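You operate a simulated robot arm through the tools that you are given. There is no shell and no other tool. Be economical: measure what you need, move in short steps, check, and stop when the job is done.

You run a simulated robot arm. Do the job below in one go: nothing can be reset, and whatever is moved stays where it is left.

JOB
Jog at speed 1: black button, then white button, then select OFF.
Fine: grey dial on 1 and black dial on JOG first; keep each JOG button down for two seconds or more.

The check looks at the end state, three seconds after you hand in, the way a careful person would. Anything else that was tipped, shoved, dropped, spilled or broken makes it a failure.

ROBOT AND FRAMES
A 7-joint arm with a two-finger parallel gripper, fixed in place. Base frame: the origin is at the foot of the arm, x ahead of it, y to its left, z up; the work surface is at about z = 900. Readings come in mm, rad, newtons and seconds.
Its first joint turns from -2.601 to 2.601 rad. Payload 3.43 kg.
The TCP is the grasp point between the finger pads, 30 mm short of the fingertips. In the tool frame z runs along the fingers and y along their closing line. The gripper opens to 94 mm. The fingers are 28 mm wide and 10 mm thick; the gripper's body (50 by 96 mm) begins 55 mm behind the TCP.
Orientation is that of the tool frame in the base frame, as a unit quaternion [w, x, y, z]. With the fingers straight down and closing along the base's y, the tool's x points along the base's -x, its y along +y and its z along -z.

CONTROLS
- The arm moves only by the tool play_rows. Its argument "motion" is a list of rows, each a list of 7 numbers: the opening, from 0 (shut) to 1 (fully open), then the shift along the tool's x, y, z in units of 400 mm (1.0 is 400 mm), then the turn, a rotation vector about the tool's x, y, z in units of 45 degrees (1.0 is 45 degrees). In form: [[fingers, tx, ty, tz, rx, ry, rz], ...]. A call has 1 to 20 rows; each row is the pose to reach, as a shift and turn from the pose commanded when the call began, along the tool's axes at that moment. A call with a number of a shift or a turn outside -1 to 1 is refused whole. Rows are played at 5 a second. More than 50 mm and 0.15 rad between two rows, or a gripper value outside its range, and nothing of the call is played. Where a pose cannot be reached the arm comes as near as it can. A force on the tool above 40 N (or 10 N above the force at the start of the call, whichever is more), or a blocked arm, ends the call early, and 0.2 s more pass. The fingers move at their own pace (about 45 mm/s each) and stop on an object; they squeeze with about 35 N. The grip force told is the motor's: it shows also when the fingers shut on nothing. Time passes only in rows, and 0.2 s behind the last, so rows that repeat a pose let the fingers close. It gives the time, the measured TCP pose, the force on the tool (base axes), the opening and the grip force at its end, in the units of the frame above (readings bear some noise), with the torque about the TCP (base axes, N m) and any sound that the robot's microphone picked up.
- Cameras (640 x 400 px; columns grow to the right, rows downward): "scene" is fixed at [399.5, 648, 1495.8]; the picture's right is [-0.78, -0.63, 0.00], its down [-0.32, 0.39, -0.86] and it looks along [0.54, -0.67, -0.51] (base axes); focal length 334 px, centre (320, 200). "wrist" rides on the gripper at [76, 14, -103] in the tool frame; the picture's right is [-0.18, 0.98, 0.00], its down [-0.75, -0.14, -0.64] and it looks along [-0.63, -0.12, 0.77] (tool axes); focal length 243 px, centre (320, 200). There is no depth. A picture from a camera that has moved, and an enlarged one, comes with that camera's place and axes in the base frame and with its lens.
- snapshot(camera): a new picture of that camera. No time passes.
- enlarge(camera, box): a new picture of the part [left, top, right, bottom] of that camera's present view, enlarged. No time passes.
- hand_in(): hands the job in; it is judged then, once.

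Go step by step. Nothing tells you positions but the pictures and the camera data: compare them with the known pose of the tool, close in by small moves and look again before you grip or let go. The budget is 120 turns and 68 pictures, counting those below and the enlarged ones. Unless the task says otherwise, let go and move clear before handing in, and close with one line.

The tools are called after "Call:" by a JSON object that holds its "api" and its "payload". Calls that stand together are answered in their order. play_rows: Moves the arm, as the interface text tells. Its arguments: {"type":"object","properties":{"motion":{"type":"array","items":{"type":"array","items":{"type":"number"}}}},"required":["motion"]} The other tools are called the same way: snapshot (camera) takes a picture; enlarge (camera, box) takes an enlarged picture of a part of a camera's view; hand_in () hands the job in.

At the start:

```text
time: 0.0
tcp_pos: [976.5, -148.3, 1172.5]
tcp_rot: [0.0, 0.0, 1.0, 0.0]
ft_force: [0.4, -0.5, 0.3]
torque: [0.01, 0.02, 0.01]
opening: 94.0
grasp_force: 0.0
```

scene: 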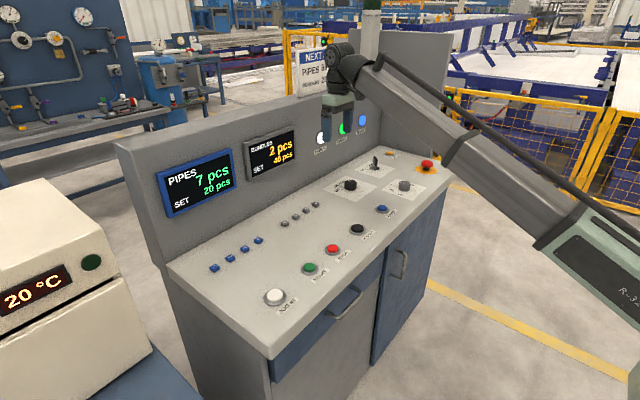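
wrist: 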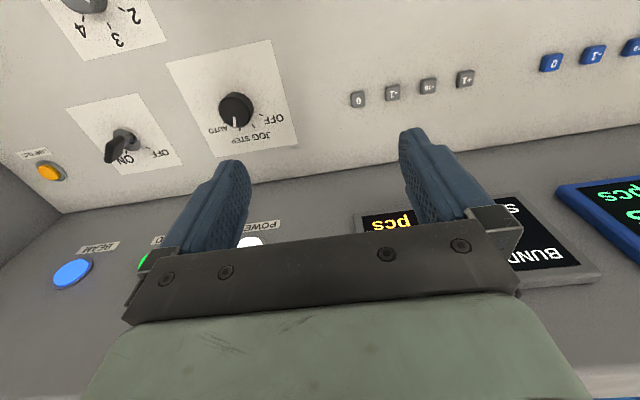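

I see the console with the black selector dial, the grey dial and the row of push buttons. I'll look closer to read the labels.

Call:
{"api": "enlarge", "payload": {"camera": "scene", "box": [320, 140, 460, 228]}}

Call:
{"api": "enlarge", "payload": {"camera": "scene", "box": [250, 190, 410, 320]}}

Call:
{"api": "enlarge", "payload": {"camera": "wrist", "box": [0, 0, 320, 200]}}

```text
4.55 times, centred on (390, 184) of scene
camera zoom: at [399.5, 648.0, 1495.8], right [-0.78, -0.63, 0.0], down [-0.32, 0.39, -0.86], along [0.54, -0.67, -0.51], focal length 1520 px, centre (2, 273)
```

zoom: 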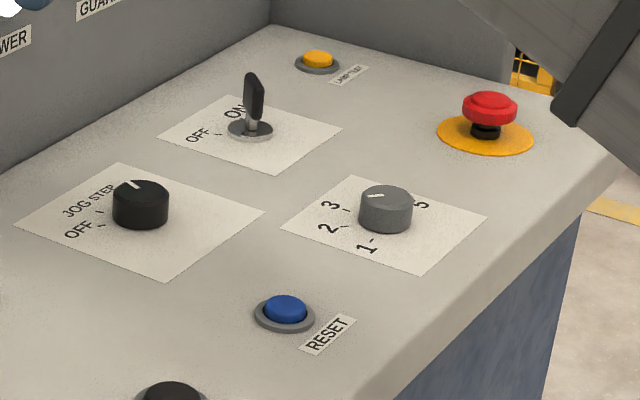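

```text
3.08 times, centred on (330, 255) of scene
camera zoom: at [399.5, 648.0, 1495.8], right [-0.78, -0.63, 0.0], down [-0.32, 0.39, -0.86], along [0.54, -0.67, -0.51], focal length 1029 px, centre (289, 31)
```

zoom: 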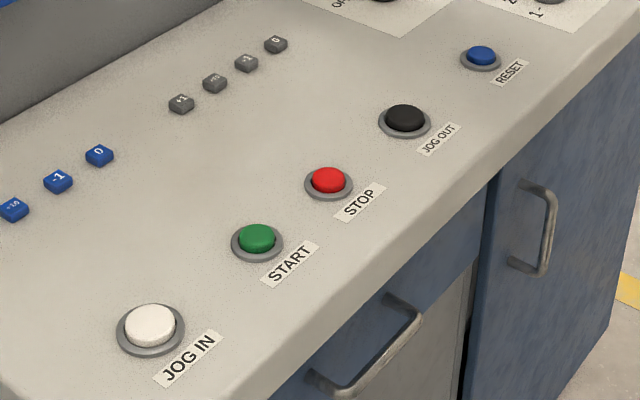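

```text
2.00 times, centred on (160, 100) of wrist
camera zoom: at [900.7, -133.4, 1275.2], right [0.18, 0.98, 0.0], down [0.75, -0.14, 0.64], along [0.63, -0.12, -0.77], focal length 485 px, centre (640, 400)
```

zoom: 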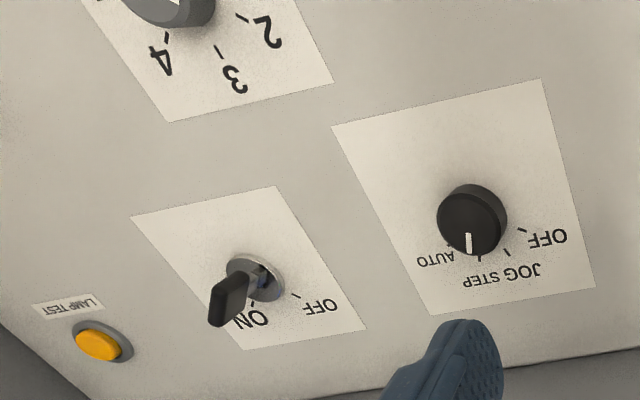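

The button row lies near x≈835 (white y≈275, black y≈-76, z≈900). The grey dial is near (845,-397) and the black dial near (1003,-280). I'll hover over the grey dial first for a closer look.

Call:
{"api": "play_rows", "payload": {"motion": [[1, 0.04, -0.078, 0.038, 0, 0, 0], [1, 0.08, -0.156, 0.076, 0, 0, 0], [1, 0.12, -0.233, 0.115, 0, 0, 0], [1, 0.16, -0.311, 0.153, 0, 0, 0], [1, 0.2, -0.389, 0.191, 0, 0, 0], [1, 0.24, -0.467, 0.23, 0, 0, 0], [1, 0.28, -0.545, 0.268, 0, 0, 0], [1, 0.32, -0.6225, 0.306, 0, 0, 0]]}}

Call:
{"api": "snapshot", "payload": {"camera": "wrist"}}

Call:
{"api": "snapshot", "payload": {"camera": "scene"}}

```text
time: 1.8
tcp_pos: [847.2, -399.1, 1049.0]
tcp_rot: [0.001, 0.0, 1.0, 0.0]
ft_force: [0.2, 0.5, 0.4]
torque: [-0.01, 0.02, 0.01]
opening: 93.9
grasp_force: 0.1
```

```text
62 pictures are left
camera wrist: at [771.2, -383.6, 1151.2], right [0.18, 0.98, 0.0], down [0.75, -0.14, 0.64], along [0.63, -0.12, -0.77], focal length 243 px, centre (320, 200)
```

wrist: 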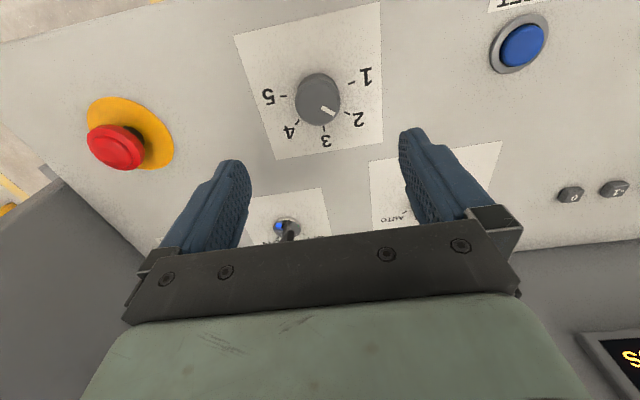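

```text
61 pictures are left
```

scene: 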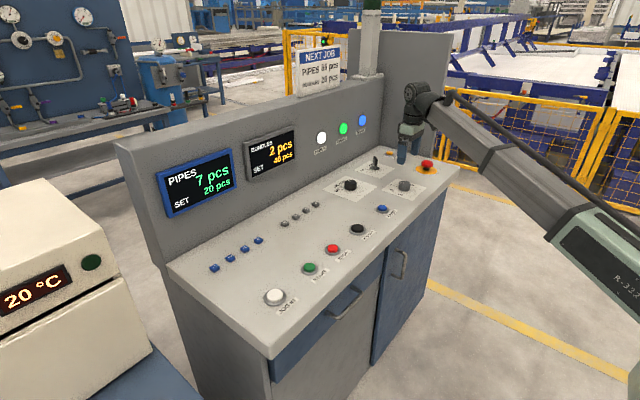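

The grey dial is around (842,-399), set around 2. I'll enlarge it to read the pointer.

Call:
{"api": "enlarge", "payload": {"camera": "wrist", "box": [230, 40, 390, 140]}}

Call:
{"api": "enlarge", "payload": {"camera": "scene", "box": [360, 160, 440, 210]}}

```text
4.00 times, centred on (310, 90) of wrist
camera zoom: at [771.2, -383.6, 1151.2], right [0.18, 0.98, 0.0], down [0.75, -0.14, 0.64], along [0.63, -0.12, -0.77], focal length 970 px, centre (360, 640)
```

zoom: 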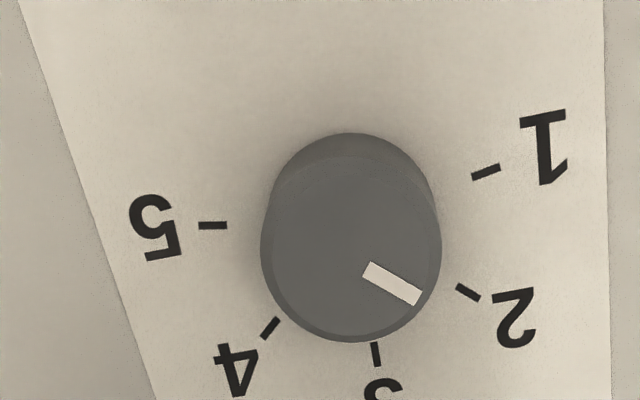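

```text
8.00 times, centred on (400, 185) of scene
camera zoom: at [399.5, 648.0, 1495.8], right [-0.78, -0.63, 0.0], down [-0.32, 0.39, -0.86], along [0.54, -0.67, -0.51], focal length 2675 px, centre (-320, 320)
```

zoom: 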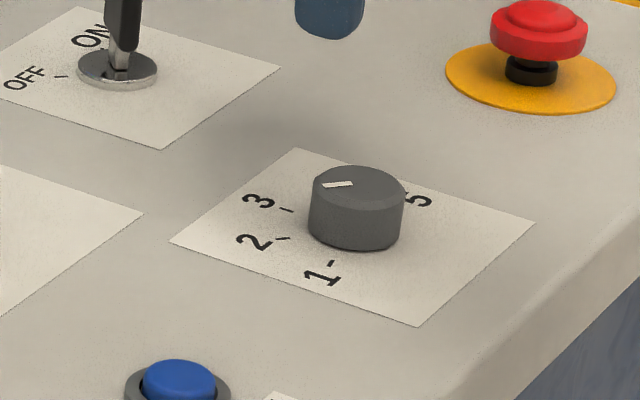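

The grey dial points at 2; 1 is about 49° counter-clockwise from above. I'll pre-turn the tool, descend to just above it and check.

Call:
{"api": "play_rows", "payload": {"motion": [[1, 0.003, 0, 0.05, 0, 0, 0.15], [1, 0.006, -0.001, 0.1, 0, 0, 0.3], [1, 0.01, -0.002, 0.15, 0, 0, 0.45], [1, 0.01, -0.002, 0.17, 0, 0, 0.55], [1, 0.01, -0.002, 0.17, 0, 0, 0.55]]}}

Call:
{"api": "snapshot", "payload": {"camera": "wrist"}}

```text
time: 3.0
tcp_pos: [845.6, -399.8, 981.3]
tcp_rot: [0.0, 0.214, 0.977, 0.001]
ft_force: [0.2, 0.1, 0.7]
torque: [-0.01, -0.04, -0.02]
opening: 94.1
grasp_force: 0.0
```

```text
58 pictures are left
camera wrist: at [782.5, -354.6, 1084.2], right [0.58, 0.81, 0.0], down [0.62, -0.44, 0.64], along [0.52, -0.37, -0.77], focal length 243 px, centre (320, 200)
```

wrist: 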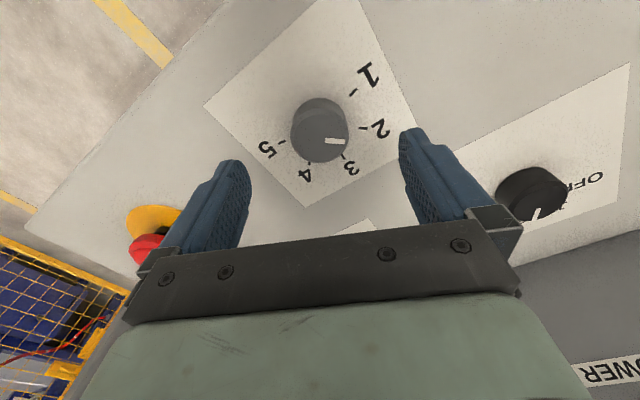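

The grey dial is below the fingers. I'll go down to grip height and close gently.

Call:
{"api": "play_rows", "payload": {"motion": [[1, 0.008, 0, 0.06, 0, 0, 0], [1, 0.008, 0, 0.115, 0, 0, 0], [1, 0.008, 0, 0.115, 0, 0, 0], [0.5, 0.008, 0, 0.115, 0, 0, 0], [0.3, 0.008, 0, 0.115, 0, 0, 0], [0.3, 0.008, 0, 0.115, 0, 0, 0], [0.3, 0.008, 0, 0.115, 0, 0, 0], [0.3, 0.008, 0, 0.115, 0, 0, 0]]}}

Call:
{"api": "snapshot", "payload": {"camera": "wrist"}}

```text
time: 4.8
tcp_pos: [840.7, -398.9, 936.6]
tcp_rot: [0.0, 0.215, 0.977, 0.0]
ft_force: [-7.1, -16.1, -1.4]
torque: [-0.16, -0.02, -0.1]
opening: 41.9
grasp_force: 45.3
```

```text
57 pictures are left
camera wrist: at [778.1, -352.5, 1038.5], right [0.58, 0.81, 0.0], down [0.63, -0.44, 0.64], along [0.52, -0.37, -0.77], focal length 243 px, centre (320, 200)
```

wrist: 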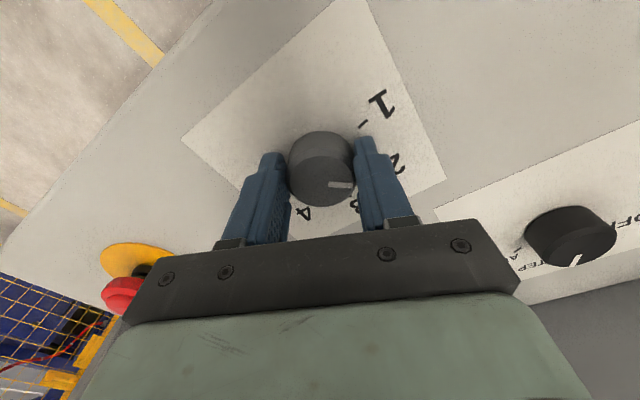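

Gripped at 42 mm with some side load; I'll ease that out, then turn counter-clockwise.

Call:
{"api": "play_rows", "payload": {"motion": [[0.3, 0, -0.004, 0, 0, 0, 0], [0.3, 0, -0.004, 0, 0, 0, 0]]}}

```text
time: 5.4
tcp_pos: [840.7, -397.3, 935.8]
tcp_rot: [0.0, 0.214, 0.977, 0.0]
ft_force: [-4.9, -6.9, -1.5]
torque: [-0.9, 0.12, -0.02]
opening: 41.4
grasp_force: 45.2
```

Side load halved. Now turn.

Call:
{"api": "play_rows", "payload": {"motion": [[0.3, 0, -0.003, 0, 0, 0, -0.12], [0.3, 0, -0.003, 0, 0, 0, -0.24], [0.3, 0, -0.003, 0, 0, 0, -0.36], [0.3, 0, -0.003, 0, 0, 0, -0.48], [0.3, 0, -0.003, 0, 0, 0, -0.6], [0.3, 0, -0.003, 0, 0, 0, -0.72], [0.3, 0, -0.003, 0, 0, 0, -0.84], [0.3, 0, -0.003, 0, 0, 0, -0.96], [0.3, 0, -0.003, 0, 0, 0, -1.0], [0.3, 0, -0.003, 0, 0, 0, -1.0]]}}

Call:
{"api": "enlarge", "payload": {"camera": "wrist", "box": [200, 60, 440, 210]}}

```text
time: 7.6
tcp_pos: [840.7, -401.0, 936.1]
tcp_rot: [-0.001, -0.175, 0.984, 0.0]
ft_force: [-6.5, -26.7, -12.2]
torque: [0.28, -0.28, -0.04]
opening: 41.9
grasp_force: 44.9
```

```text
2.67 times, centred on (320, 135) of wrist
camera zoom: at [764.9, -413.8, 1038.7], right [-0.17, 0.99, 0.0], down [0.76, 0.13, 0.64], along [0.63, 0.11, -0.77], focal length 647 px, centre (320, 373)
```

zoom: 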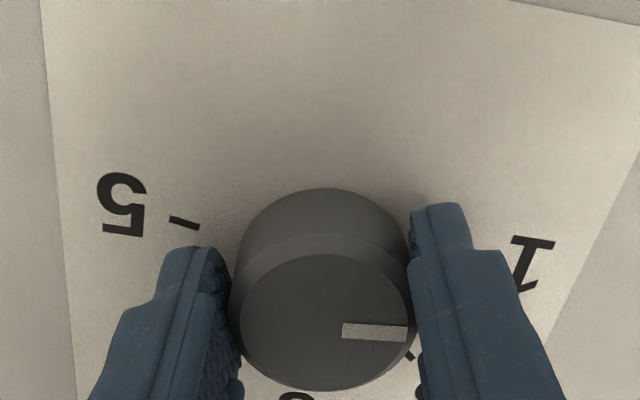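

The dial followed the grip. A few more degrees, ease the load, then release and check.

Call:
{"api": "play_rows", "payload": {"motion": [[0.3, 0, -0.004, 0, 0, 0, -0.1], [0.3, 0, -0.005, 0, 0, 0, -0.1], [0.5, 0, -0.005, 0, 0, 0, -0.1], [1, 0, -0.005, 0, 0, 0, -0.1], [1, 0, -0.005, 0, 0, 0, -0.1], [1, 0, -0.005, 0, 0, 0, -0.1], [1, 0, -0.005, -0.08, 0, 0, -0.1], [1, 0, -0.005, -0.16, 0, 0, -0.1]]}}

Call:
{"api": "enlarge", "payload": {"camera": "wrist", "box": [200, 30, 440, 180]}}

```text
time: 9.4
tcp_pos: [842.2, -402.4, 1002.2]
tcp_rot: [0.0, -0.214, 0.977, 0.0]
ft_force: [1.4, -0.6, 0.5]
torque: [-0.01, 0.03, 0.0]
opening: 94.1
grasp_force: 0.1
```

```text
2.67 times, centred on (320, 105) of wrist
camera zoom: at [767.3, -421.1, 1104.7], right [-0.24, 0.97, 0.0], down [0.74, 0.19, 0.64], along [0.62, 0.16, -0.77], focal length 647 px, centre (320, 453)
```

zoom: 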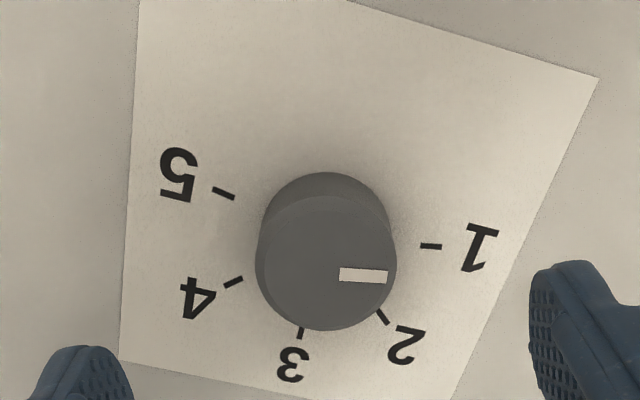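

The grey dial now reads 1. Next, a look at the black dial from closer, with the tool yawed towards it.

Call:
{"api": "play_rows", "payload": {"motion": [[1, 0, 0, -0.09, 0, 0, 0], [1, -0.058, 0.038, -0.095, 0, 0, 0.15], [1, -0.116, 0.076, -0.095, 0, 0, 0.3], [1, -0.174, 0.114, -0.095, 0, 0, 0.45], [1, -0.232, 0.152, -0.095, 0, 0, 0.6], [1, -0.29, 0.19, -0.095, 0, 0, 0.75], [1, -0.346, 0.226, -0.095, 0, 0, 0.9], [1, -0.346, 0.226, -0.095, 0, 0, 0.9]]}}

Call:
{"api": "enlarge", "payload": {"camera": "wrist", "box": [200, 100, 440, 250]}}

Call:
{"api": "enlarge", "payload": {"camera": "scene", "box": [330, 150, 442, 220]}}

```text
time: 11.2
tcp_pos: [927.6, -261.4, 1036.2]
tcp_rot: [0.0, 0.138, 0.99, 0.0]
ft_force: [-0.5, -0.1, 0.8]
torque: [0.03, -0.03, -0.03]
opening: 93.8
grasp_force: 0.1
```

```text
2.67 times, centred on (320, 175) of wrist
camera zoom: at [859.7, -227.7, 1139.2], right [0.45, 0.9, 0.0], down [0.69, -0.34, 0.64], along [0.57, -0.29, -0.77], focal length 647 px, centre (320, 267)
```

zoom: 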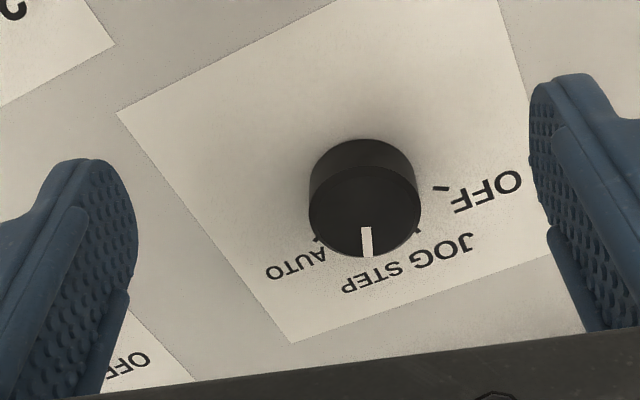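

```text
5.71 times, centred on (386, 185) of scene
camera zoom: at [399.5, 648.0, 1495.8], right [-0.78, -0.63, 0.0], down [-0.32, 0.39, -0.86], along [0.54, -0.67, -0.51], focal length 1910 px, centre (-57, 286)
```

zoom: 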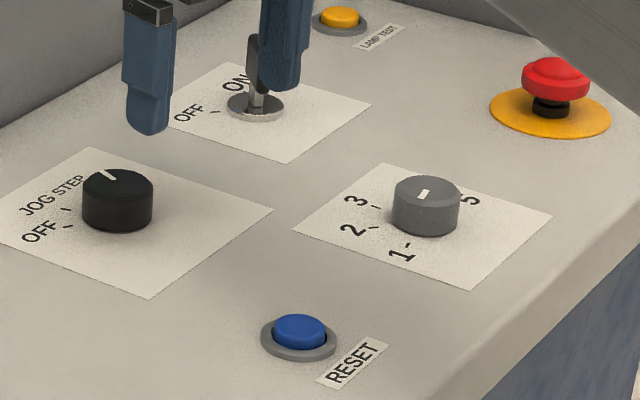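

The black dial is at about (1002,-279), pointing at STEP. JOG is about 38° counter-clockwise. It is beyond the straight-down reach, so I'll tilt the tool 30° outward and hover above it.

Call:
{"api": "play_rows", "payload": {"motion": [[1, 0, 0, 0, 0, 0, 0.15], [1, 0, 0, 0, 0, 0, 0.3], [1, 0, 0, 0, 0, 0, 0.422], [1, 0, 0, 0, 0, 0, 0.422]]}}

Call:
{"api": "play_rows", "payload": {"motion": [[1, 0, 0, 0, 0, -0.133, 0], [1, -0.02, 0.01, 0, 0, -0.266, 0], [1, -0.06, 0.03, 0.02, 0, -0.4, 0], [1, -0.1, 0.05, 0.06, 0, -0.533, 0], [1, -0.14, 0.06, 0.1, 0, -0.667, 0], [1, -0.1555, 0.07, 0.1275, 0, -0.667, 0], [1, -0.1555, 0.07, 0.1275, 0, -0.667, 0]]}}

Call:
{"api": "snapshot", "payload": {"camera": "wrist"}}

Call:
{"api": "snapshot", "payload": {"camera": "scene"}}

```text
time: 12.2
tcp_pos: [928.9, -261.4, 1036.8]
tcp_rot: [-0.001, 0.299, 0.954, 0.0]
ft_force: [-0.5, 0.1, -0.5]
torque: [0.02, 0.0, 0.02]
opening: 93.9
grasp_force: 0.1
```

```text
time: 13.8
tcp_pos: [996.7, -275.3, 986.9]
tcp_rot: [0.247, 0.289, 0.921, -0.078]
ft_force: [1.0, -0.4, 0.1]
torque: [0.0, 0.0, 0.0]
opening: 93.9
grasp_force: 0.2
```

```text
52 pictures are left
camera wrist: at [908.3, -194.8, 1038.4], right [0.69, 0.72, 0.09], down [0.19, -0.3, 0.93], along [0.7, -0.63, -0.35], focal length 243 px, centre (320, 200)
```

wrist: 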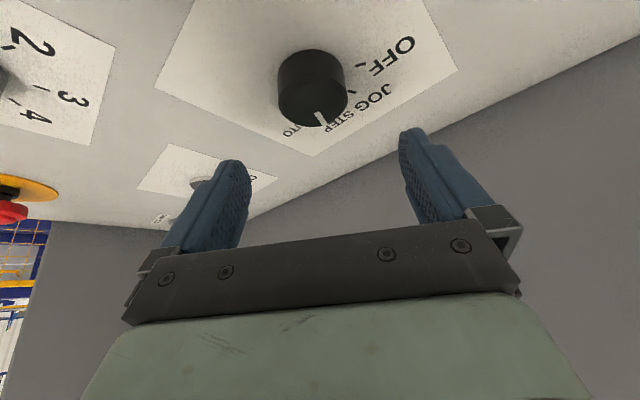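

```text
51 pictures are left
```

scene: 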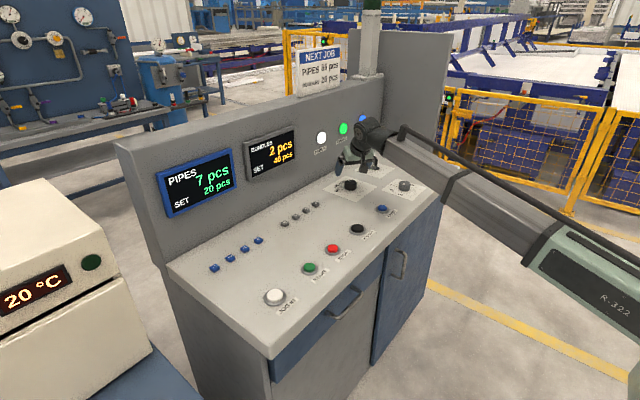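

Alignment matches. Descend around the black dial and close.

Call:
{"api": "play_rows", "payload": {"motion": [[1, 0.033, 0, 0.052, 0, 0, 0], [1, 0.066, 0, 0.103, 0, 0, 0], [1, 0.066, 0, 0.103, 0, 0, 0], [0.5, 0.066, 0, 0.103, 0, 0, 0], [0.3, 0.066, 0, 0.103, 0, 0, 0], [0.3, 0.066, 0, 0.103, 0, 0, 0], [0.3, 0.066, 0, 0.103, 0, 0, 0], [0.3, 0.066, 0, 0.103, 0, 0, 0]]}}

Call:
{"api": "snapshot", "payload": {"camera": "wrist"}}

```text
time: 15.6
tcp_pos: [994.0, -271.5, 937.9]
tcp_rot: [0.247, 0.289, 0.922, -0.077]
ft_force: [-2.1, -4.0, 0.1]
torque: [-0.08, -0.02, -0.06]
opening: 45.3
grasp_force: 44.8
```

```text
50 pictures are left
camera wrist: at [905.7, -193.2, 989.4], right [0.69, 0.72, 0.09], down [0.19, -0.3, 0.93], along [0.7, -0.63, -0.35], focal length 243 px, centre (320, 200)
```

wrist: 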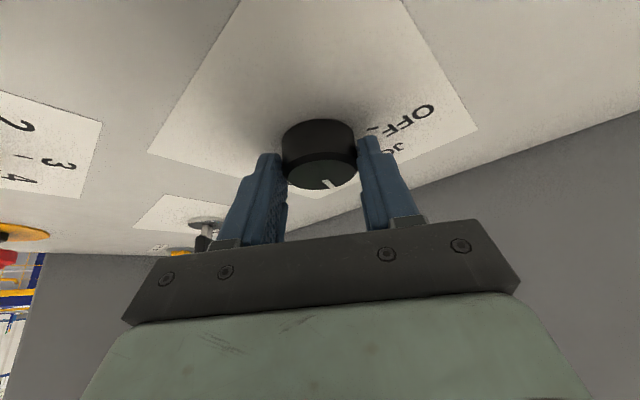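

Gripped cleanly. Turn 38° counter-clockwise about the dial's axis.

Call:
{"api": "play_rows", "payload": {"motion": [[0.3, 0, -0.0025, 0, -0.07, 0, -0.122], [0.3, -0.0005, -0.005, 0, -0.141, 0, -0.244], [0.3, -0.001, -0.0073, 0.0006, -0.211, 0, -0.366], [0.3, -0.002, -0.0096, 0.001, -0.281, 0, -0.487], [0.3, -0.003, -0.0118, 0.0017, -0.352, 0, -0.609], [0.3, -0.004, -0.0139, 0.0024, -0.422, 0, -0.731], [0.3, -0.004, -0.0139, 0.0024, -0.422, 0, -0.731]]}}

Call:
{"api": "enlarge", "payload": {"camera": "wrist", "box": [200, 80, 440, 230]}}

```text
time: 17.2
tcp_pos: [991.0, -280.6, 940.0]
tcp_rot: [0.258, -0.026, 0.966, 0.004]
ft_force: [-16.9, -24.8, 2.8]
torque: [-0.06, -0.24, -0.28]
opening: 45.5
grasp_force: 44.9
```

```text
2.67 times, centred on (320, 155) of wrist
camera zoom: at [873.8, -272.3, 989.5], right [0.1, 0.99, 0.09], down [0.34, -0.12, 0.93], along [0.93, -0.07, -0.35], focal length 647 px, centre (320, 320)
```

zoom: 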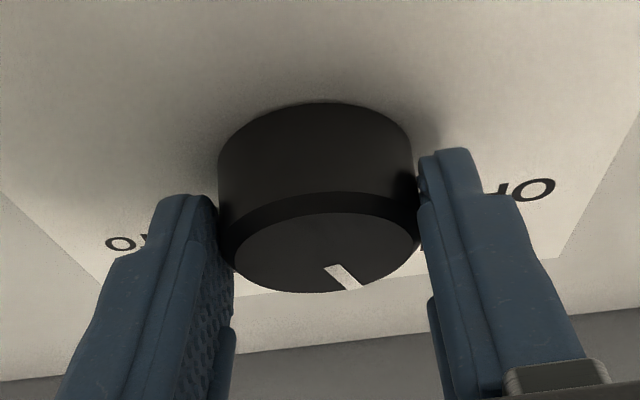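

The pointer is near the JOG mark. Release, lift straight up and check.

Call:
{"api": "play_rows", "payload": {"motion": [[0.3, 0, 0, 0, 0, 0, 0], [0.6, 0, 0, 0, 0, 0, 0], [1, 0, 0, 0, 0, 0, 0], [1, 0, 0, 0, 0, 0, 0], [1, 0, 0, 0, 0, 0, 0], [1, -0.0325, 0, -0.054, 0, 0, 0], [1, -0.0625, 0, -0.108, 0, 0, 0], [1, -0.11, 0, -0.19, 0, 0, 0]]}}

Call:
{"api": "enlarge", "payload": {"camera": "wrist", "box": [200, 20, 440, 170]}}

Call:
{"api": "enlarge", "payload": {"camera": "scene", "box": [330, 150, 442, 220]}}

```text
time: 19.0
tcp_pos: [991.7, -278.3, 1027.0]
tcp_rot: [0.258, -0.028, 0.966, 0.008]
ft_force: [-0.3, -0.2, -0.6]
torque: [-0.01, 0.02, -0.04]
opening: 93.9
grasp_force: 0.0
```

```text
2.67 times, centred on (320, 95) of wrist
camera zoom: at [873.9, -270.4, 1076.7], right [0.1, 0.99, 0.09], down [0.34, -0.12, 0.93], along [0.94, -0.07, -0.35], focal length 647 px, centre (320, 480)
```

zoom: 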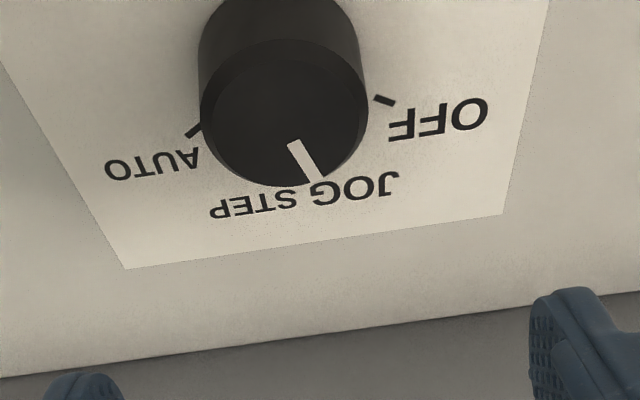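

```text
5.71 times, centred on (386, 185) of scene
camera zoom: at [399.5, 648.0, 1495.8], right [-0.78, -0.63, 0.0], down [-0.32, 0.39, -0.86], along [0.54, -0.67, -0.51], focal length 1910 px, centre (-57, 286)
```

zoom: 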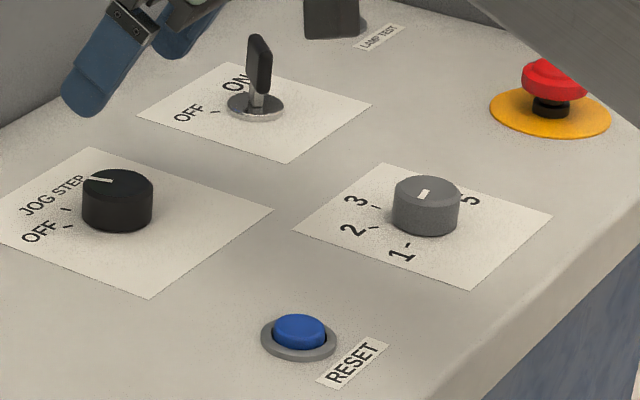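

JOG and speed 1 are set. Next, go above the black JOG OUT button with the tool upright and fingers shut.

Call:
{"api": "play_rows", "payload": {"motion": [[1, 0.0, 0, -0.02, 0, 0.05, 0], [0.5, 0.04, 0.07, -0.05, 0, 0.15, 0], [0, 0.08, 0.14, -0.08, 0, 0.25, 0], [0, 0.12, 0.21, -0.1, 0, 0.35, 0], [0, 0.16, 0.28, -0.125, 0, 0.45, 0], [0, 0.2, 0.35, -0.15, 0, 0.55, 0], [0, 0.24, 0.42, -0.175, 0, 0.667, 0], [0, 0.28, 0.49, -0.2, 0, 0.667, 0], [0, 0.3, 0.527, -0.211, 0, 0.667, 0], [0, 0.3, 0.527, -0.211, 0, 0.667, 0]]}}

Call:
{"api": "snapshot", "payload": {"camera": "wrist"}}

Call:
{"api": "enlarge", "payload": {"camera": "scene", "box": [310, 180, 406, 240]}}

```text
time: 21.2
tcp_pos: [834.7, -71.8, 1039.7]
tcp_rot: [0.0, -0.028, 1.0, 0.0]
ft_force: [0.0, 0.0, 0.0]
torque: [-0.01, 0.0, 0.01]
opening: 0.0
grasp_force: 32.5
```

```text
46 pictures are left
camera wrist: at [757.6, -61.8, 1142.2], right [0.13, 0.99, 0.0], down [0.76, -0.1, 0.64], along [0.64, -0.08, -0.77], focal length 243 px, centre (320, 200)
```

wrist: 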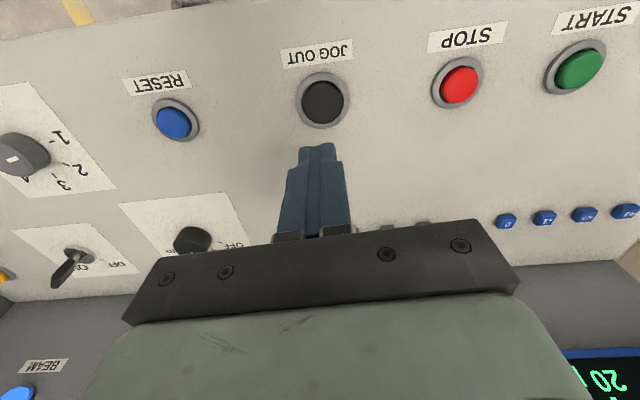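

```text
6.67 times, centred on (358, 210) of scene
camera zoom: at [399.5, 648.0, 1495.8], right [-0.78, -0.63, 0.0], down [-0.32, 0.39, -0.86], along [0.54, -0.67, -0.51], focal length 2229 px, centre (67, 133)
```

zoom: 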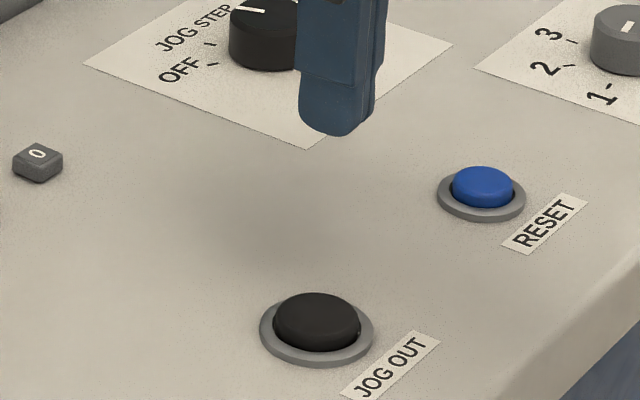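

The black button's centre is about (833,-68), top near z≈912. I'll descend slowly onto it.

Call:
{"api": "play_rows", "payload": {"motion": [[0, 0.004, 0.011, 0.11, 0, 0, 0], [0, 0.004, 0.011, 0.2, 0, 0, 0], [0, 0.004, 0.011, 0.225, 0, 0, 0], [0, 0.004, 0.011, 0.23, 0, 0, 0], [0, 0.004, 0.011, 0.235, 0, 0, 0], [0, 0.004, 0.011, 0.24, 0, 0, 0]]}}

Call:
{"api": "enlarge", "payload": {"camera": "scene", "box": [310, 190, 406, 250]}}

Call:
{"api": "enlarge", "payload": {"camera": "wrist", "box": [240, 80, 400, 180]}}

```text
time: 22.6
tcp_pos: [833.9, -72.0, 944.4]
tcp_rot: [0.0, -0.028, 1.0, 0.0]
ft_force: [0.0, 1.0, -0.7]
torque: [0.0, 0.0, -0.01]
opening: 0.0
grasp_force: 32.8
```

```text
6.67 times, centred on (358, 220) of scene
camera zoom: at [399.5, 648.0, 1495.8], right [-0.78, -0.63, 0.0], down [-0.32, 0.39, -0.86], along [0.54, -0.67, -0.51], focal length 2229 px, centre (67, 67)
```

zoom: 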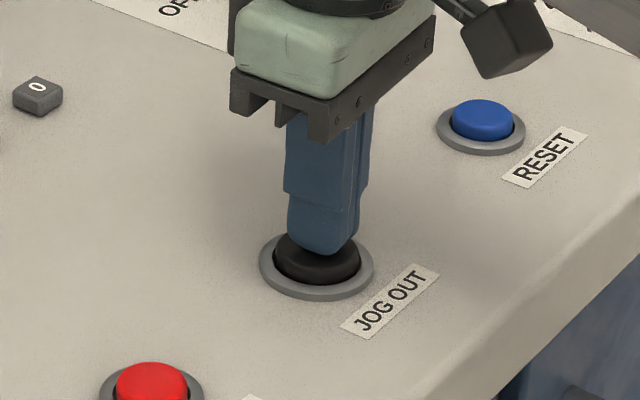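

```text
4.00 times, centred on (320, 130) of wrist
camera zoom: at [757.0, -60.8, 1046.4], right [0.13, 0.99, 0.0], down [0.76, -0.1, 0.64], along [0.64, -0.08, -0.77], focal length 970 px, centre (320, 480)
```

zoom: 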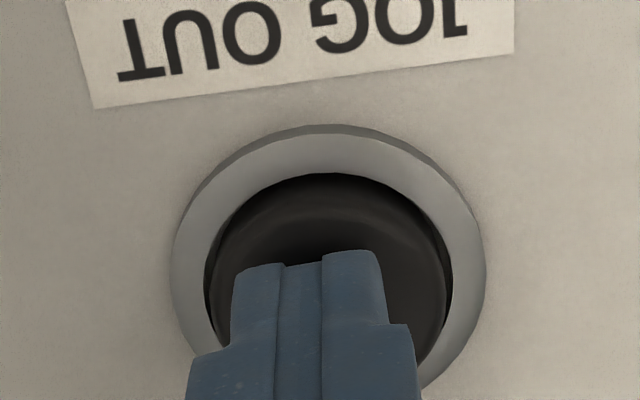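

The tip is nearly touching, 3 mm off in y. Correct and press slowly.

Call:
{"api": "play_rows", "payload": {"motion": [[0, 0.003, 0.007, 0, 0, 0, 0], [0, 0.003, 0.007, 0.004, 0, 0, 0], [0, 0.003, 0.007, 0.008, 0, 0, 0], [0, 0.003, 0.007, 0.012, 0, 0, 0]]}}

```text
time: 23.6
tcp_pos: [832.9, -67.3, 938.7]
tcp_rot: [0.0, -0.029, 1.0, 0.0]
ft_force: [1.1, 0.1, 3.1]
torque: [0.03, 0.0, 0.02]
opening: 0.1
grasp_force: 32.9
heard: click
```

A click: the button went in. Press slightly deeper and hold over two seconds.

Call:
{"api": "play_rows", "payload": {"motion": [[0, 0, 0, 0.003, 0, 0, 0], [0, 0, 0, 0.005, 0, 0, 0], [0, 0, 0, 0.005, 0, 0, 0], [0, 0, 0, 0.005, 0, 0, 0], [0, 0, 0, 0.005, 0, 0, 0], [0, 0, 0, 0.005, 0, 0, 0], [0, 0, 0, 0.005, 0, 0, 0], [0, 0, 0, 0.005, 0, 0, 0], [0, 0, 0, 0.005, 0, 0, 0], [0, 0, 0, 0.005, 0, 0, 0], [0, 0, 0, 0.005, 0, 0, 0], [0, 0, 0, 0.005, 0, 0, 0], [0, 0, 0, 0.005, 0, 0, 0], [0, 0, 0, 0.005, 0, 0, 0], [0, 0, 0, 0.005, 0, 0, 0], [0, 0, 0, 0.005, 0, 0, 0]]}}

Call:
{"api": "snapshot", "payload": {"camera": "scene"}}

```text
time: 27.0
tcp_pos: [831.4, -69.5, 937.0]
tcp_rot: [0.001, -0.028, 1.0, 0.0]
ft_force: [11.3, 5.6, 35.6]
torque: [0.14, -0.48, 0.02]
opening: 0.1
grasp_force: 32.9
```

```text
42 pictures are left
```

scene: 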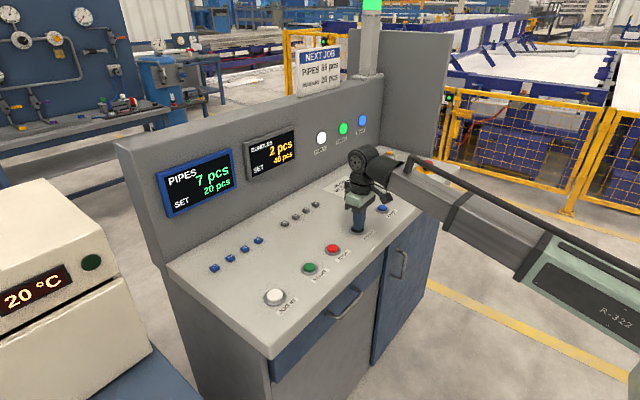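

Held over 3 s; the beacon lit green. Lift and move over the white JOG IN button.

Call:
{"api": "play_rows", "payload": {"motion": [[0, 0, 0, -0.05, 0, 0, 0], [0, 0, 0, -0.15, 0, 0, 0], [0, -0.005, 0.1, -0.2, 0, 0, 0], [0, -0.012, 0.2, -0.2, 0, 0, 0], [0, -0.017, 0.3, -0.2, 0, 0, 0], [0, -0.023, 0.4, -0.2, 0, 0, 0], [0, -0.029, 0.5, -0.2, 0, 0, 0], [0, -0.034, 0.6, -0.2, 0, 0, 0], [0, -0.04, 0.7, -0.2, 0, 0, 0], [0, -0.046, 0.8, -0.2, 0, 0, 0], [0, -0.049, 0.8735, -0.2, 0, 0, 0], [0, -0.049, 0.8735, -0.2, 0, 0, 0]]}}

Call:
{"api": "snapshot", "payload": {"camera": "wrist"}}

Call:
{"api": "snapshot", "payload": {"camera": "scene"}}

```text
time: 29.6
tcp_pos: [829.9, 280.6, 1015.5]
tcp_rot: [0.0, -0.028, 1.0, 0.0]
ft_force: [-0.2, -0.2, -0.4]
torque: [0.0, 0.03, 0.02]
opening: 0.0
grasp_force: 33.6
```

```text
41 pictures are left
camera wrist: at [753.9, 291.2, 1117.3], right [0.13, 0.99, 0.0], down [0.76, -0.1, 0.64], along [0.64, -0.08, -0.77], focal length 243 px, centre (320, 200)
```

wrist: 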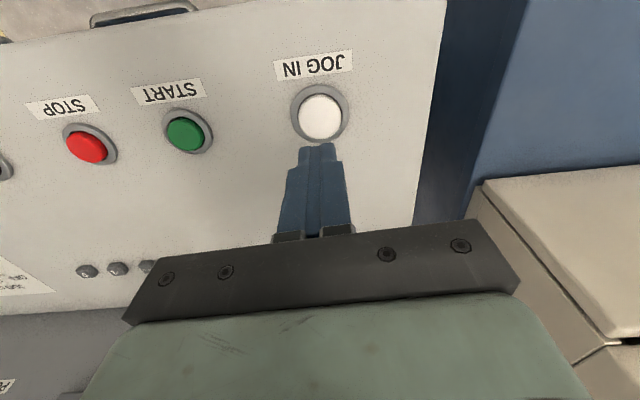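

```text
40 pictures are left
```

scene: 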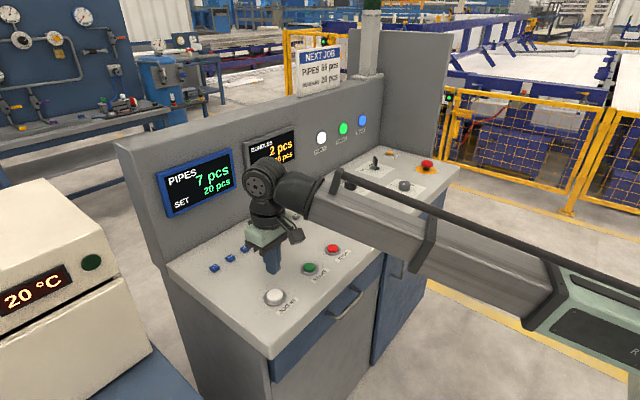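

The beacon went off on release. White button is about (833,282); descend on it.

Call:
{"api": "play_rows", "payload": {"motion": [[0, -0.005, 0.0025, 0.1, 0, 0, 0], [0, -0.005, 0.0025, 0.165, 0, 0, 0], [0, -0.005, 0.0025, 0.175, 0, 0, 0], [0, -0.005, 0.0025, 0.179, 0, 0, 0], [0, -0.005, 0.0025, 0.183, 0, 0, 0], [0, -0.005, 0.0025, 0.187, 0, 0, 0]]}}

Call:
{"api": "enlarge", "payload": {"camera": "wrist", "box": [240, 80, 400, 180]}}

```text
time: 31.0
tcp_pos: [833.4, 282.7, 941.2]
tcp_rot: [0.0, -0.027, 1.0, 0.0]
ft_force: [-0.8, 0.5, 2.5]
torque: [-0.02, 0.02, 0.01]
opening: 0.0
grasp_force: 32.9
```

```text
4.00 times, centred on (320, 130) of wrist
camera zoom: at [756.9, 292.5, 1044.2], right [0.13, 0.99, 0.0], down [0.76, -0.1, 0.64], along [0.64, -0.08, -0.77], focal length 970 px, centre (320, 480)
```

zoom: 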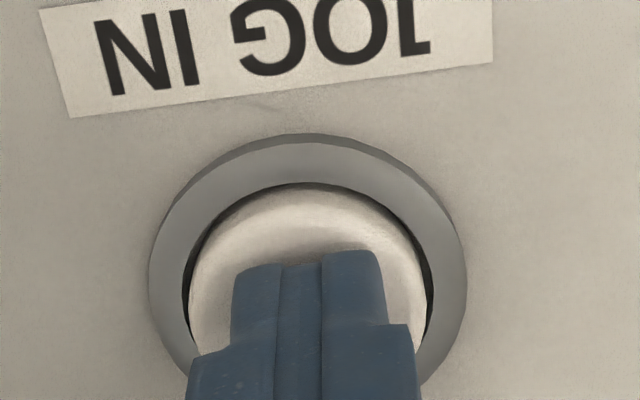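

Centred and just in contact. Press 5 mm in and hold.

Call:
{"api": "play_rows", "payload": {"motion": [[0, 0, 0, 0.004, 0, 0, 0], [0, 0, 0, 0.008, 0, 0, 0], [0, 0, 0, 0.011, 0, 0, 0], [0, 0, 0, 0.011, 0, 0, 0], [0, 0, 0, 0.011, 0, 0, 0], [0, 0, 0, 0.011, 0, 0, 0], [0, 0, 0, 0.011, 0, 0, 0], [0, 0, 0, 0.011, 0, 0, 0], [0, 0, 0, 0.011, 0, 0, 0], [0, 0, 0, 0.011, 0, 0, 0], [0, 0, 0, 0.011, 0, 0, 0], [0, 0, 0, 0.011, 0, 0, 0], [0, 0, 0, 0.011, 0, 0, 0], [0, 0, 0, 0.011, 0, 0, 0], [0, 0, 0, 0.011, 0, 0, 0], [0, 0, 0, 0.011, 0, 0, 0], [0, 0, 0, 0.011, 0, 0, 0], [0, 0, 0, 0.011, 0, 0, 0]]}}

Call:
{"api": "snapshot", "payload": {"camera": "scene"}}

```text
time: 34.8
tcp_pos: [833.6, 282.5, 938.3]
tcp_rot: [0.0, -0.029, 1.0, 0.0]
ft_force: [7.6, 2.8, 19.4]
torque: [0.04, -0.24, 0.0]
opening: 0.1
grasp_force: 33.1
heard: click
```

```text
38 pictures are left
```

scene: 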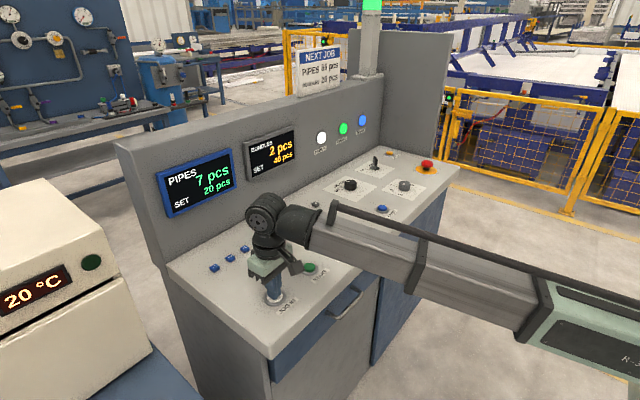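

Held about 3 s with the beacon lit. Lift off and go back to the black dial.

Call:
{"api": "play_rows", "payload": {"motion": [[0, 0, 0, -0.05, 0, 0, 0], [0, 0, 0, -0.15, 0, 0, 0], [0, 0, 0, -0.25, 0, 0, 0], [0, 0.006, -0.1, -0.275, 0, 0, 0], [0, 0.011, -0.2, -0.275, 0, 0, 0], [0, 0.017, -0.3, -0.275, 0, 0, 0], [0, 0.022, -0.4, -0.275, 0, 0, 0], [0, 0.028, -0.5, -0.275, 0, 0, 0], [0, 0.034, -0.6, -0.275, 0, 0, 0], [0.5, 0.039, -0.7, -0.275, 0, 0, 0], [1, 0.042, -0.749, -0.275, 0, 0, 0]]}}

Call:
{"api": "play_rows", "payload": {"motion": [[1, -0.029, -0.089, 0, 0, 0, 0.121], [1, -0.058, -0.178, 0, 0, 0, 0.243], [1, -0.087, -0.267, 0, 0, 0, 0.364], [1, -0.116, -0.355, 0, 0, 0, 0.485], [1, -0.145, -0.444, 0, 0, 0, 0.607], [1, -0.174, -0.533, 0, 0, 0, 0.728], [1, -0.203, -0.622, 0, 0, 0, 0.849], [1, -0.203, -0.622, 0, 0, 0, 0.849]]}}

Call:
{"api": "enlarge", "payload": {"camera": "wrist", "box": [200, 100, 440, 250]}}

```text
time: 37.2
tcp_pos: [831.4, -19.4, 1047.6]
tcp_rot: [0.0, -0.028, 1.0, 0.0]
ft_force: [1.1, -0.6, -0.6]
torque: [-0.01, 0.01, -0.02]
opening: 49.2
grasp_force: 0.1
```

```text
time: 39.0
tcp_pos: [928.4, -261.5, 1048.0]
tcp_rot: [0.0, 0.302, 0.953, 0.0]
ft_force: [-0.9, -0.5, 1.0]
torque: [0.01, -0.02, -0.03]
opening: 94.1
grasp_force: 0.2
```

```text
2.67 times, centred on (320, 175) of wrist
camera zoom: at [873.8, -206.2, 1149.9], right [0.72, 0.7, 0.0], down [0.54, -0.55, 0.64], along [0.45, -0.46, -0.77], focal length 647 px, centre (320, 267)
```

zoom: 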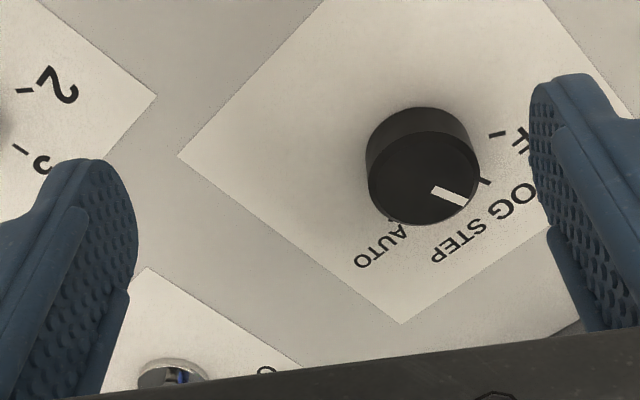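

The pointer is on JOG. Repeat the tilted approach.

Call:
{"api": "play_rows", "payload": {"motion": [[1, 0, 0, 0, 0, -0.133, 0], [1, -0.02, 0.01, 0.02, 0, -0.266, 0], [1, -0.06, 0.03, 0.05, 0, -0.4, 0], [1, -0.1, 0.05, 0.09, 0, -0.533, 0], [1, -0.14, 0.06, 0.13, 0, -0.667, 0], [1, -0.1555, 0.07, 0.1555, 0, -0.667, 0], [1, -0.1555, 0.07, 0.1555, 0, -0.667, 0]]}}

Call:
{"api": "snapshot", "payload": {"camera": "wrist"}}

```text
time: 40.6
tcp_pos: [996.6, -273.6, 984.6]
tcp_rot: [0.248, 0.29, 0.921, -0.078]
ft_force: [-0.3, 0.0, -0.3]
torque: [-0.02, 0.0, 0.02]
opening: 94.0
grasp_force: 0.1
```

```text
36 pictures are left
camera wrist: at [909.1, -194.5, 1035.2], right [0.69, 0.71, 0.09], down [0.19, -0.3, 0.93], along [0.69, -0.63, -0.35], focal length 243 px, centre (320, 200)
```

wrist: 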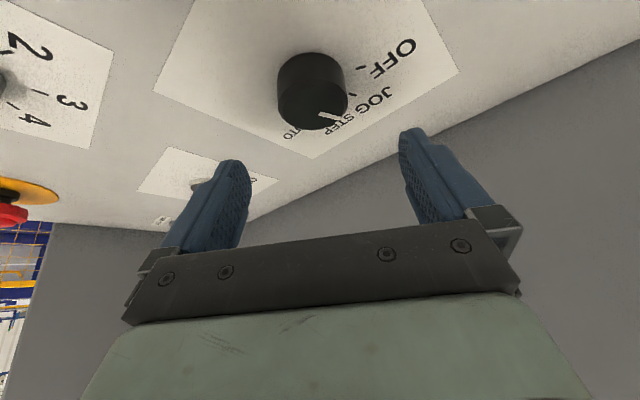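

Call:
{"api": "play_rows", "payload": {"motion": [[1, 0.031, 0, 0.049, 0, 0, 0], [1, 0.063, 0, 0.098, 0, 0, 0], [1, 0.063, 0, 0.098, 0, 0, 0], [0.5, 0.063, 0, 0.098, 0, 0, 0], [0.3, 0.063, 0, 0.098, 0, 0, 0], [0.3, 0.063, 0, 0.098, 0, 0, 0], [0.3, 0.063, 0, 0.098, 0, 0, 0], [0.3, 0.063, 0, 0.098, 0, 0, 0]]}}

```text
time: 42.4
tcp_pos: [995.9, -272.9, 938.1]
tcp_rot: [0.247, 0.29, 0.921, -0.078]
ft_force: [0.4, 0.8, -0.8]
torque: [-0.07, -0.17, 0.01]
opening: 45.5
grasp_force: 44.9
```

Gripped with no side load. Turn 38° counter-clockwise to OFF.

Call:
{"api": "play_rows", "payload": {"motion": [[0.3, 0, -0.0025, 0, -0.07, 0, -0.122], [0.3, -0.0005, -0.005, 0, -0.141, 0, -0.244], [0.3, -0.001, -0.0073, 0.0006, -0.211, 0, -0.366], [0.3, -0.002, -0.0096, 0.001, -0.281, 0, -0.487], [0.3, -0.003, -0.0118, 0.0017, -0.352, 0, -0.609], [0.3, -0.004, -0.0139, 0.0024, -0.422, 0, -0.731], [0.3, -0.004, -0.0139, 0.0024, -0.422, 0, -0.731]]}}

Call:
{"api": "enlarge", "payload": {"camera": "wrist", "box": [200, 80, 440, 230]}}

```text
time: 44.0
tcp_pos: [992.9, -280.7, 937.7]
tcp_rot: [0.258, -0.026, 0.966, 0.005]
ft_force: [9.6, -23.0, -6.2]
torque: [-0.27, 0.79, -0.17]
opening: 45.4
grasp_force: 45.3
```

```text
2.67 times, centred on (320, 155) of wrist
camera zoom: at [875.4, -271.9, 988.5], right [0.11, 0.99, 0.09], down [0.34, -0.12, 0.93], along [0.93, -0.07, -0.35], focal length 647 px, centre (320, 320)
```

zoom: 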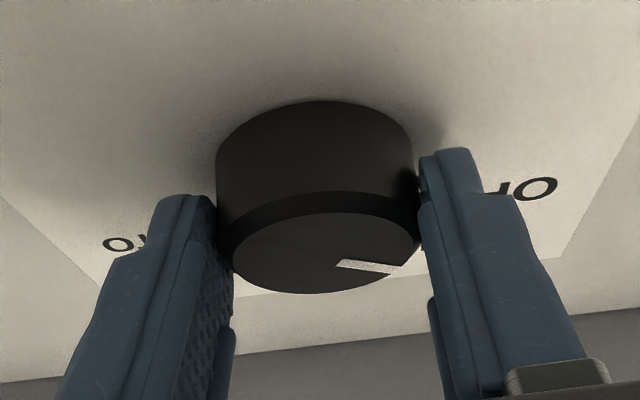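

Pointer moved to the OFF side. Release, lift and check.

Call:
{"api": "play_rows", "payload": {"motion": [[0.3, 0, 0, 0, 0, 0, 0], [0.6, 0, 0, 0, 0, 0, 0], [1, 0, 0, 0, 0, 0, 0], [1, 0, 0, 0, 0, 0, 0], [1, 0, 0, 0, 0, 0, 0], [1, -0.0325, 0, -0.054, 0, 0, 0], [1, -0.0625, 0, -0.108, 0, 0, 0], [1, -0.11, 0, -0.19, 0, 0, 0], [1, -0.15, 0, -0.26, 0, 0, 0]]}}

Call:
{"api": "enlarge", "payload": {"camera": "wrist", "box": [200, 0, 440, 150]}}

Call:
{"api": "enlarge", "payload": {"camera": "scene", "box": [330, 150, 442, 220]}}

Call:
{"api": "snapshot", "payload": {"camera": "scene"}}

```text
time: 46.0
tcp_pos: [989.9, -276.5, 1058.8]
tcp_rot: [0.258, -0.026, 0.966, 0.007]
ft_force: [0.8, -0.8, -0.2]
torque: [-0.02, 0.03, 0.0]
opening: 93.8
grasp_force: 0.1
```

```text
2.67 times, centred on (320, 75) of wrist
camera zoom: at [872.4, -267.2, 1108.8], right [0.11, 0.99, 0.09], down [0.34, -0.12, 0.93], along [0.93, -0.07, -0.35], focal length 647 px, centre (320, 533)
```

zoom: 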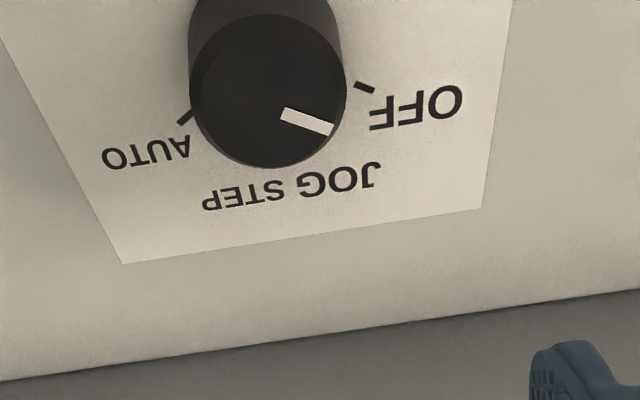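

```text
5.71 times, centred on (386, 185) of scene
camera zoom: at [399.5, 648.0, 1495.8], right [-0.78, -0.63, 0.0], down [-0.32, 0.39, -0.86], along [0.54, -0.67, -0.51], focal length 1910 px, centre (-57, 286)
```

zoom: 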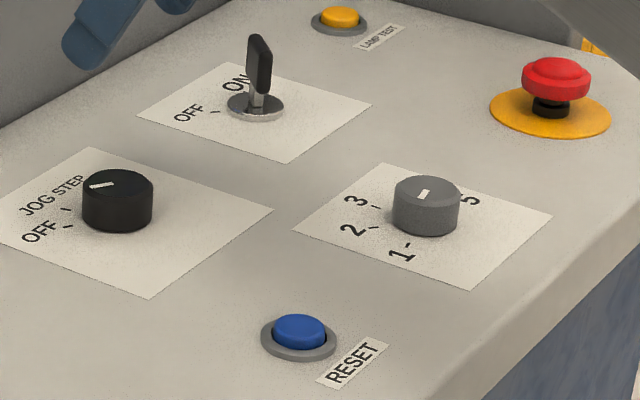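

```text
32 pictures are left
```

scene: 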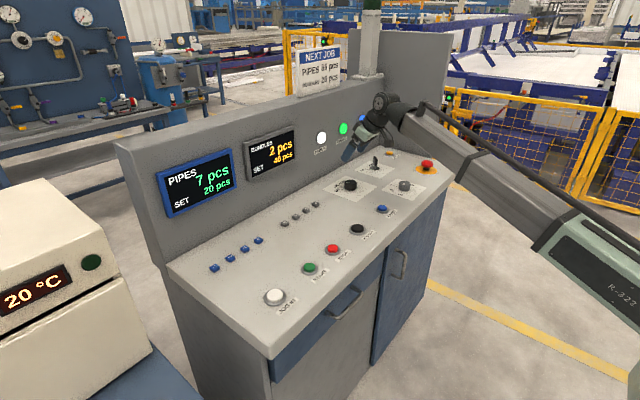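

The black dial is on OFF, the grey dial is on 1, both JOG buttons have been released and the arm is clear, so I'm handing in.

Call:
{"api": "hand_in", "payload": {}}

```text
The job is handed in.
```

I set the grey dial to 1 and the black dial to JOG, held the black JOG button and then the white one for about 3 s each, then turned the black dial to OFF and handed in with the arm clear.
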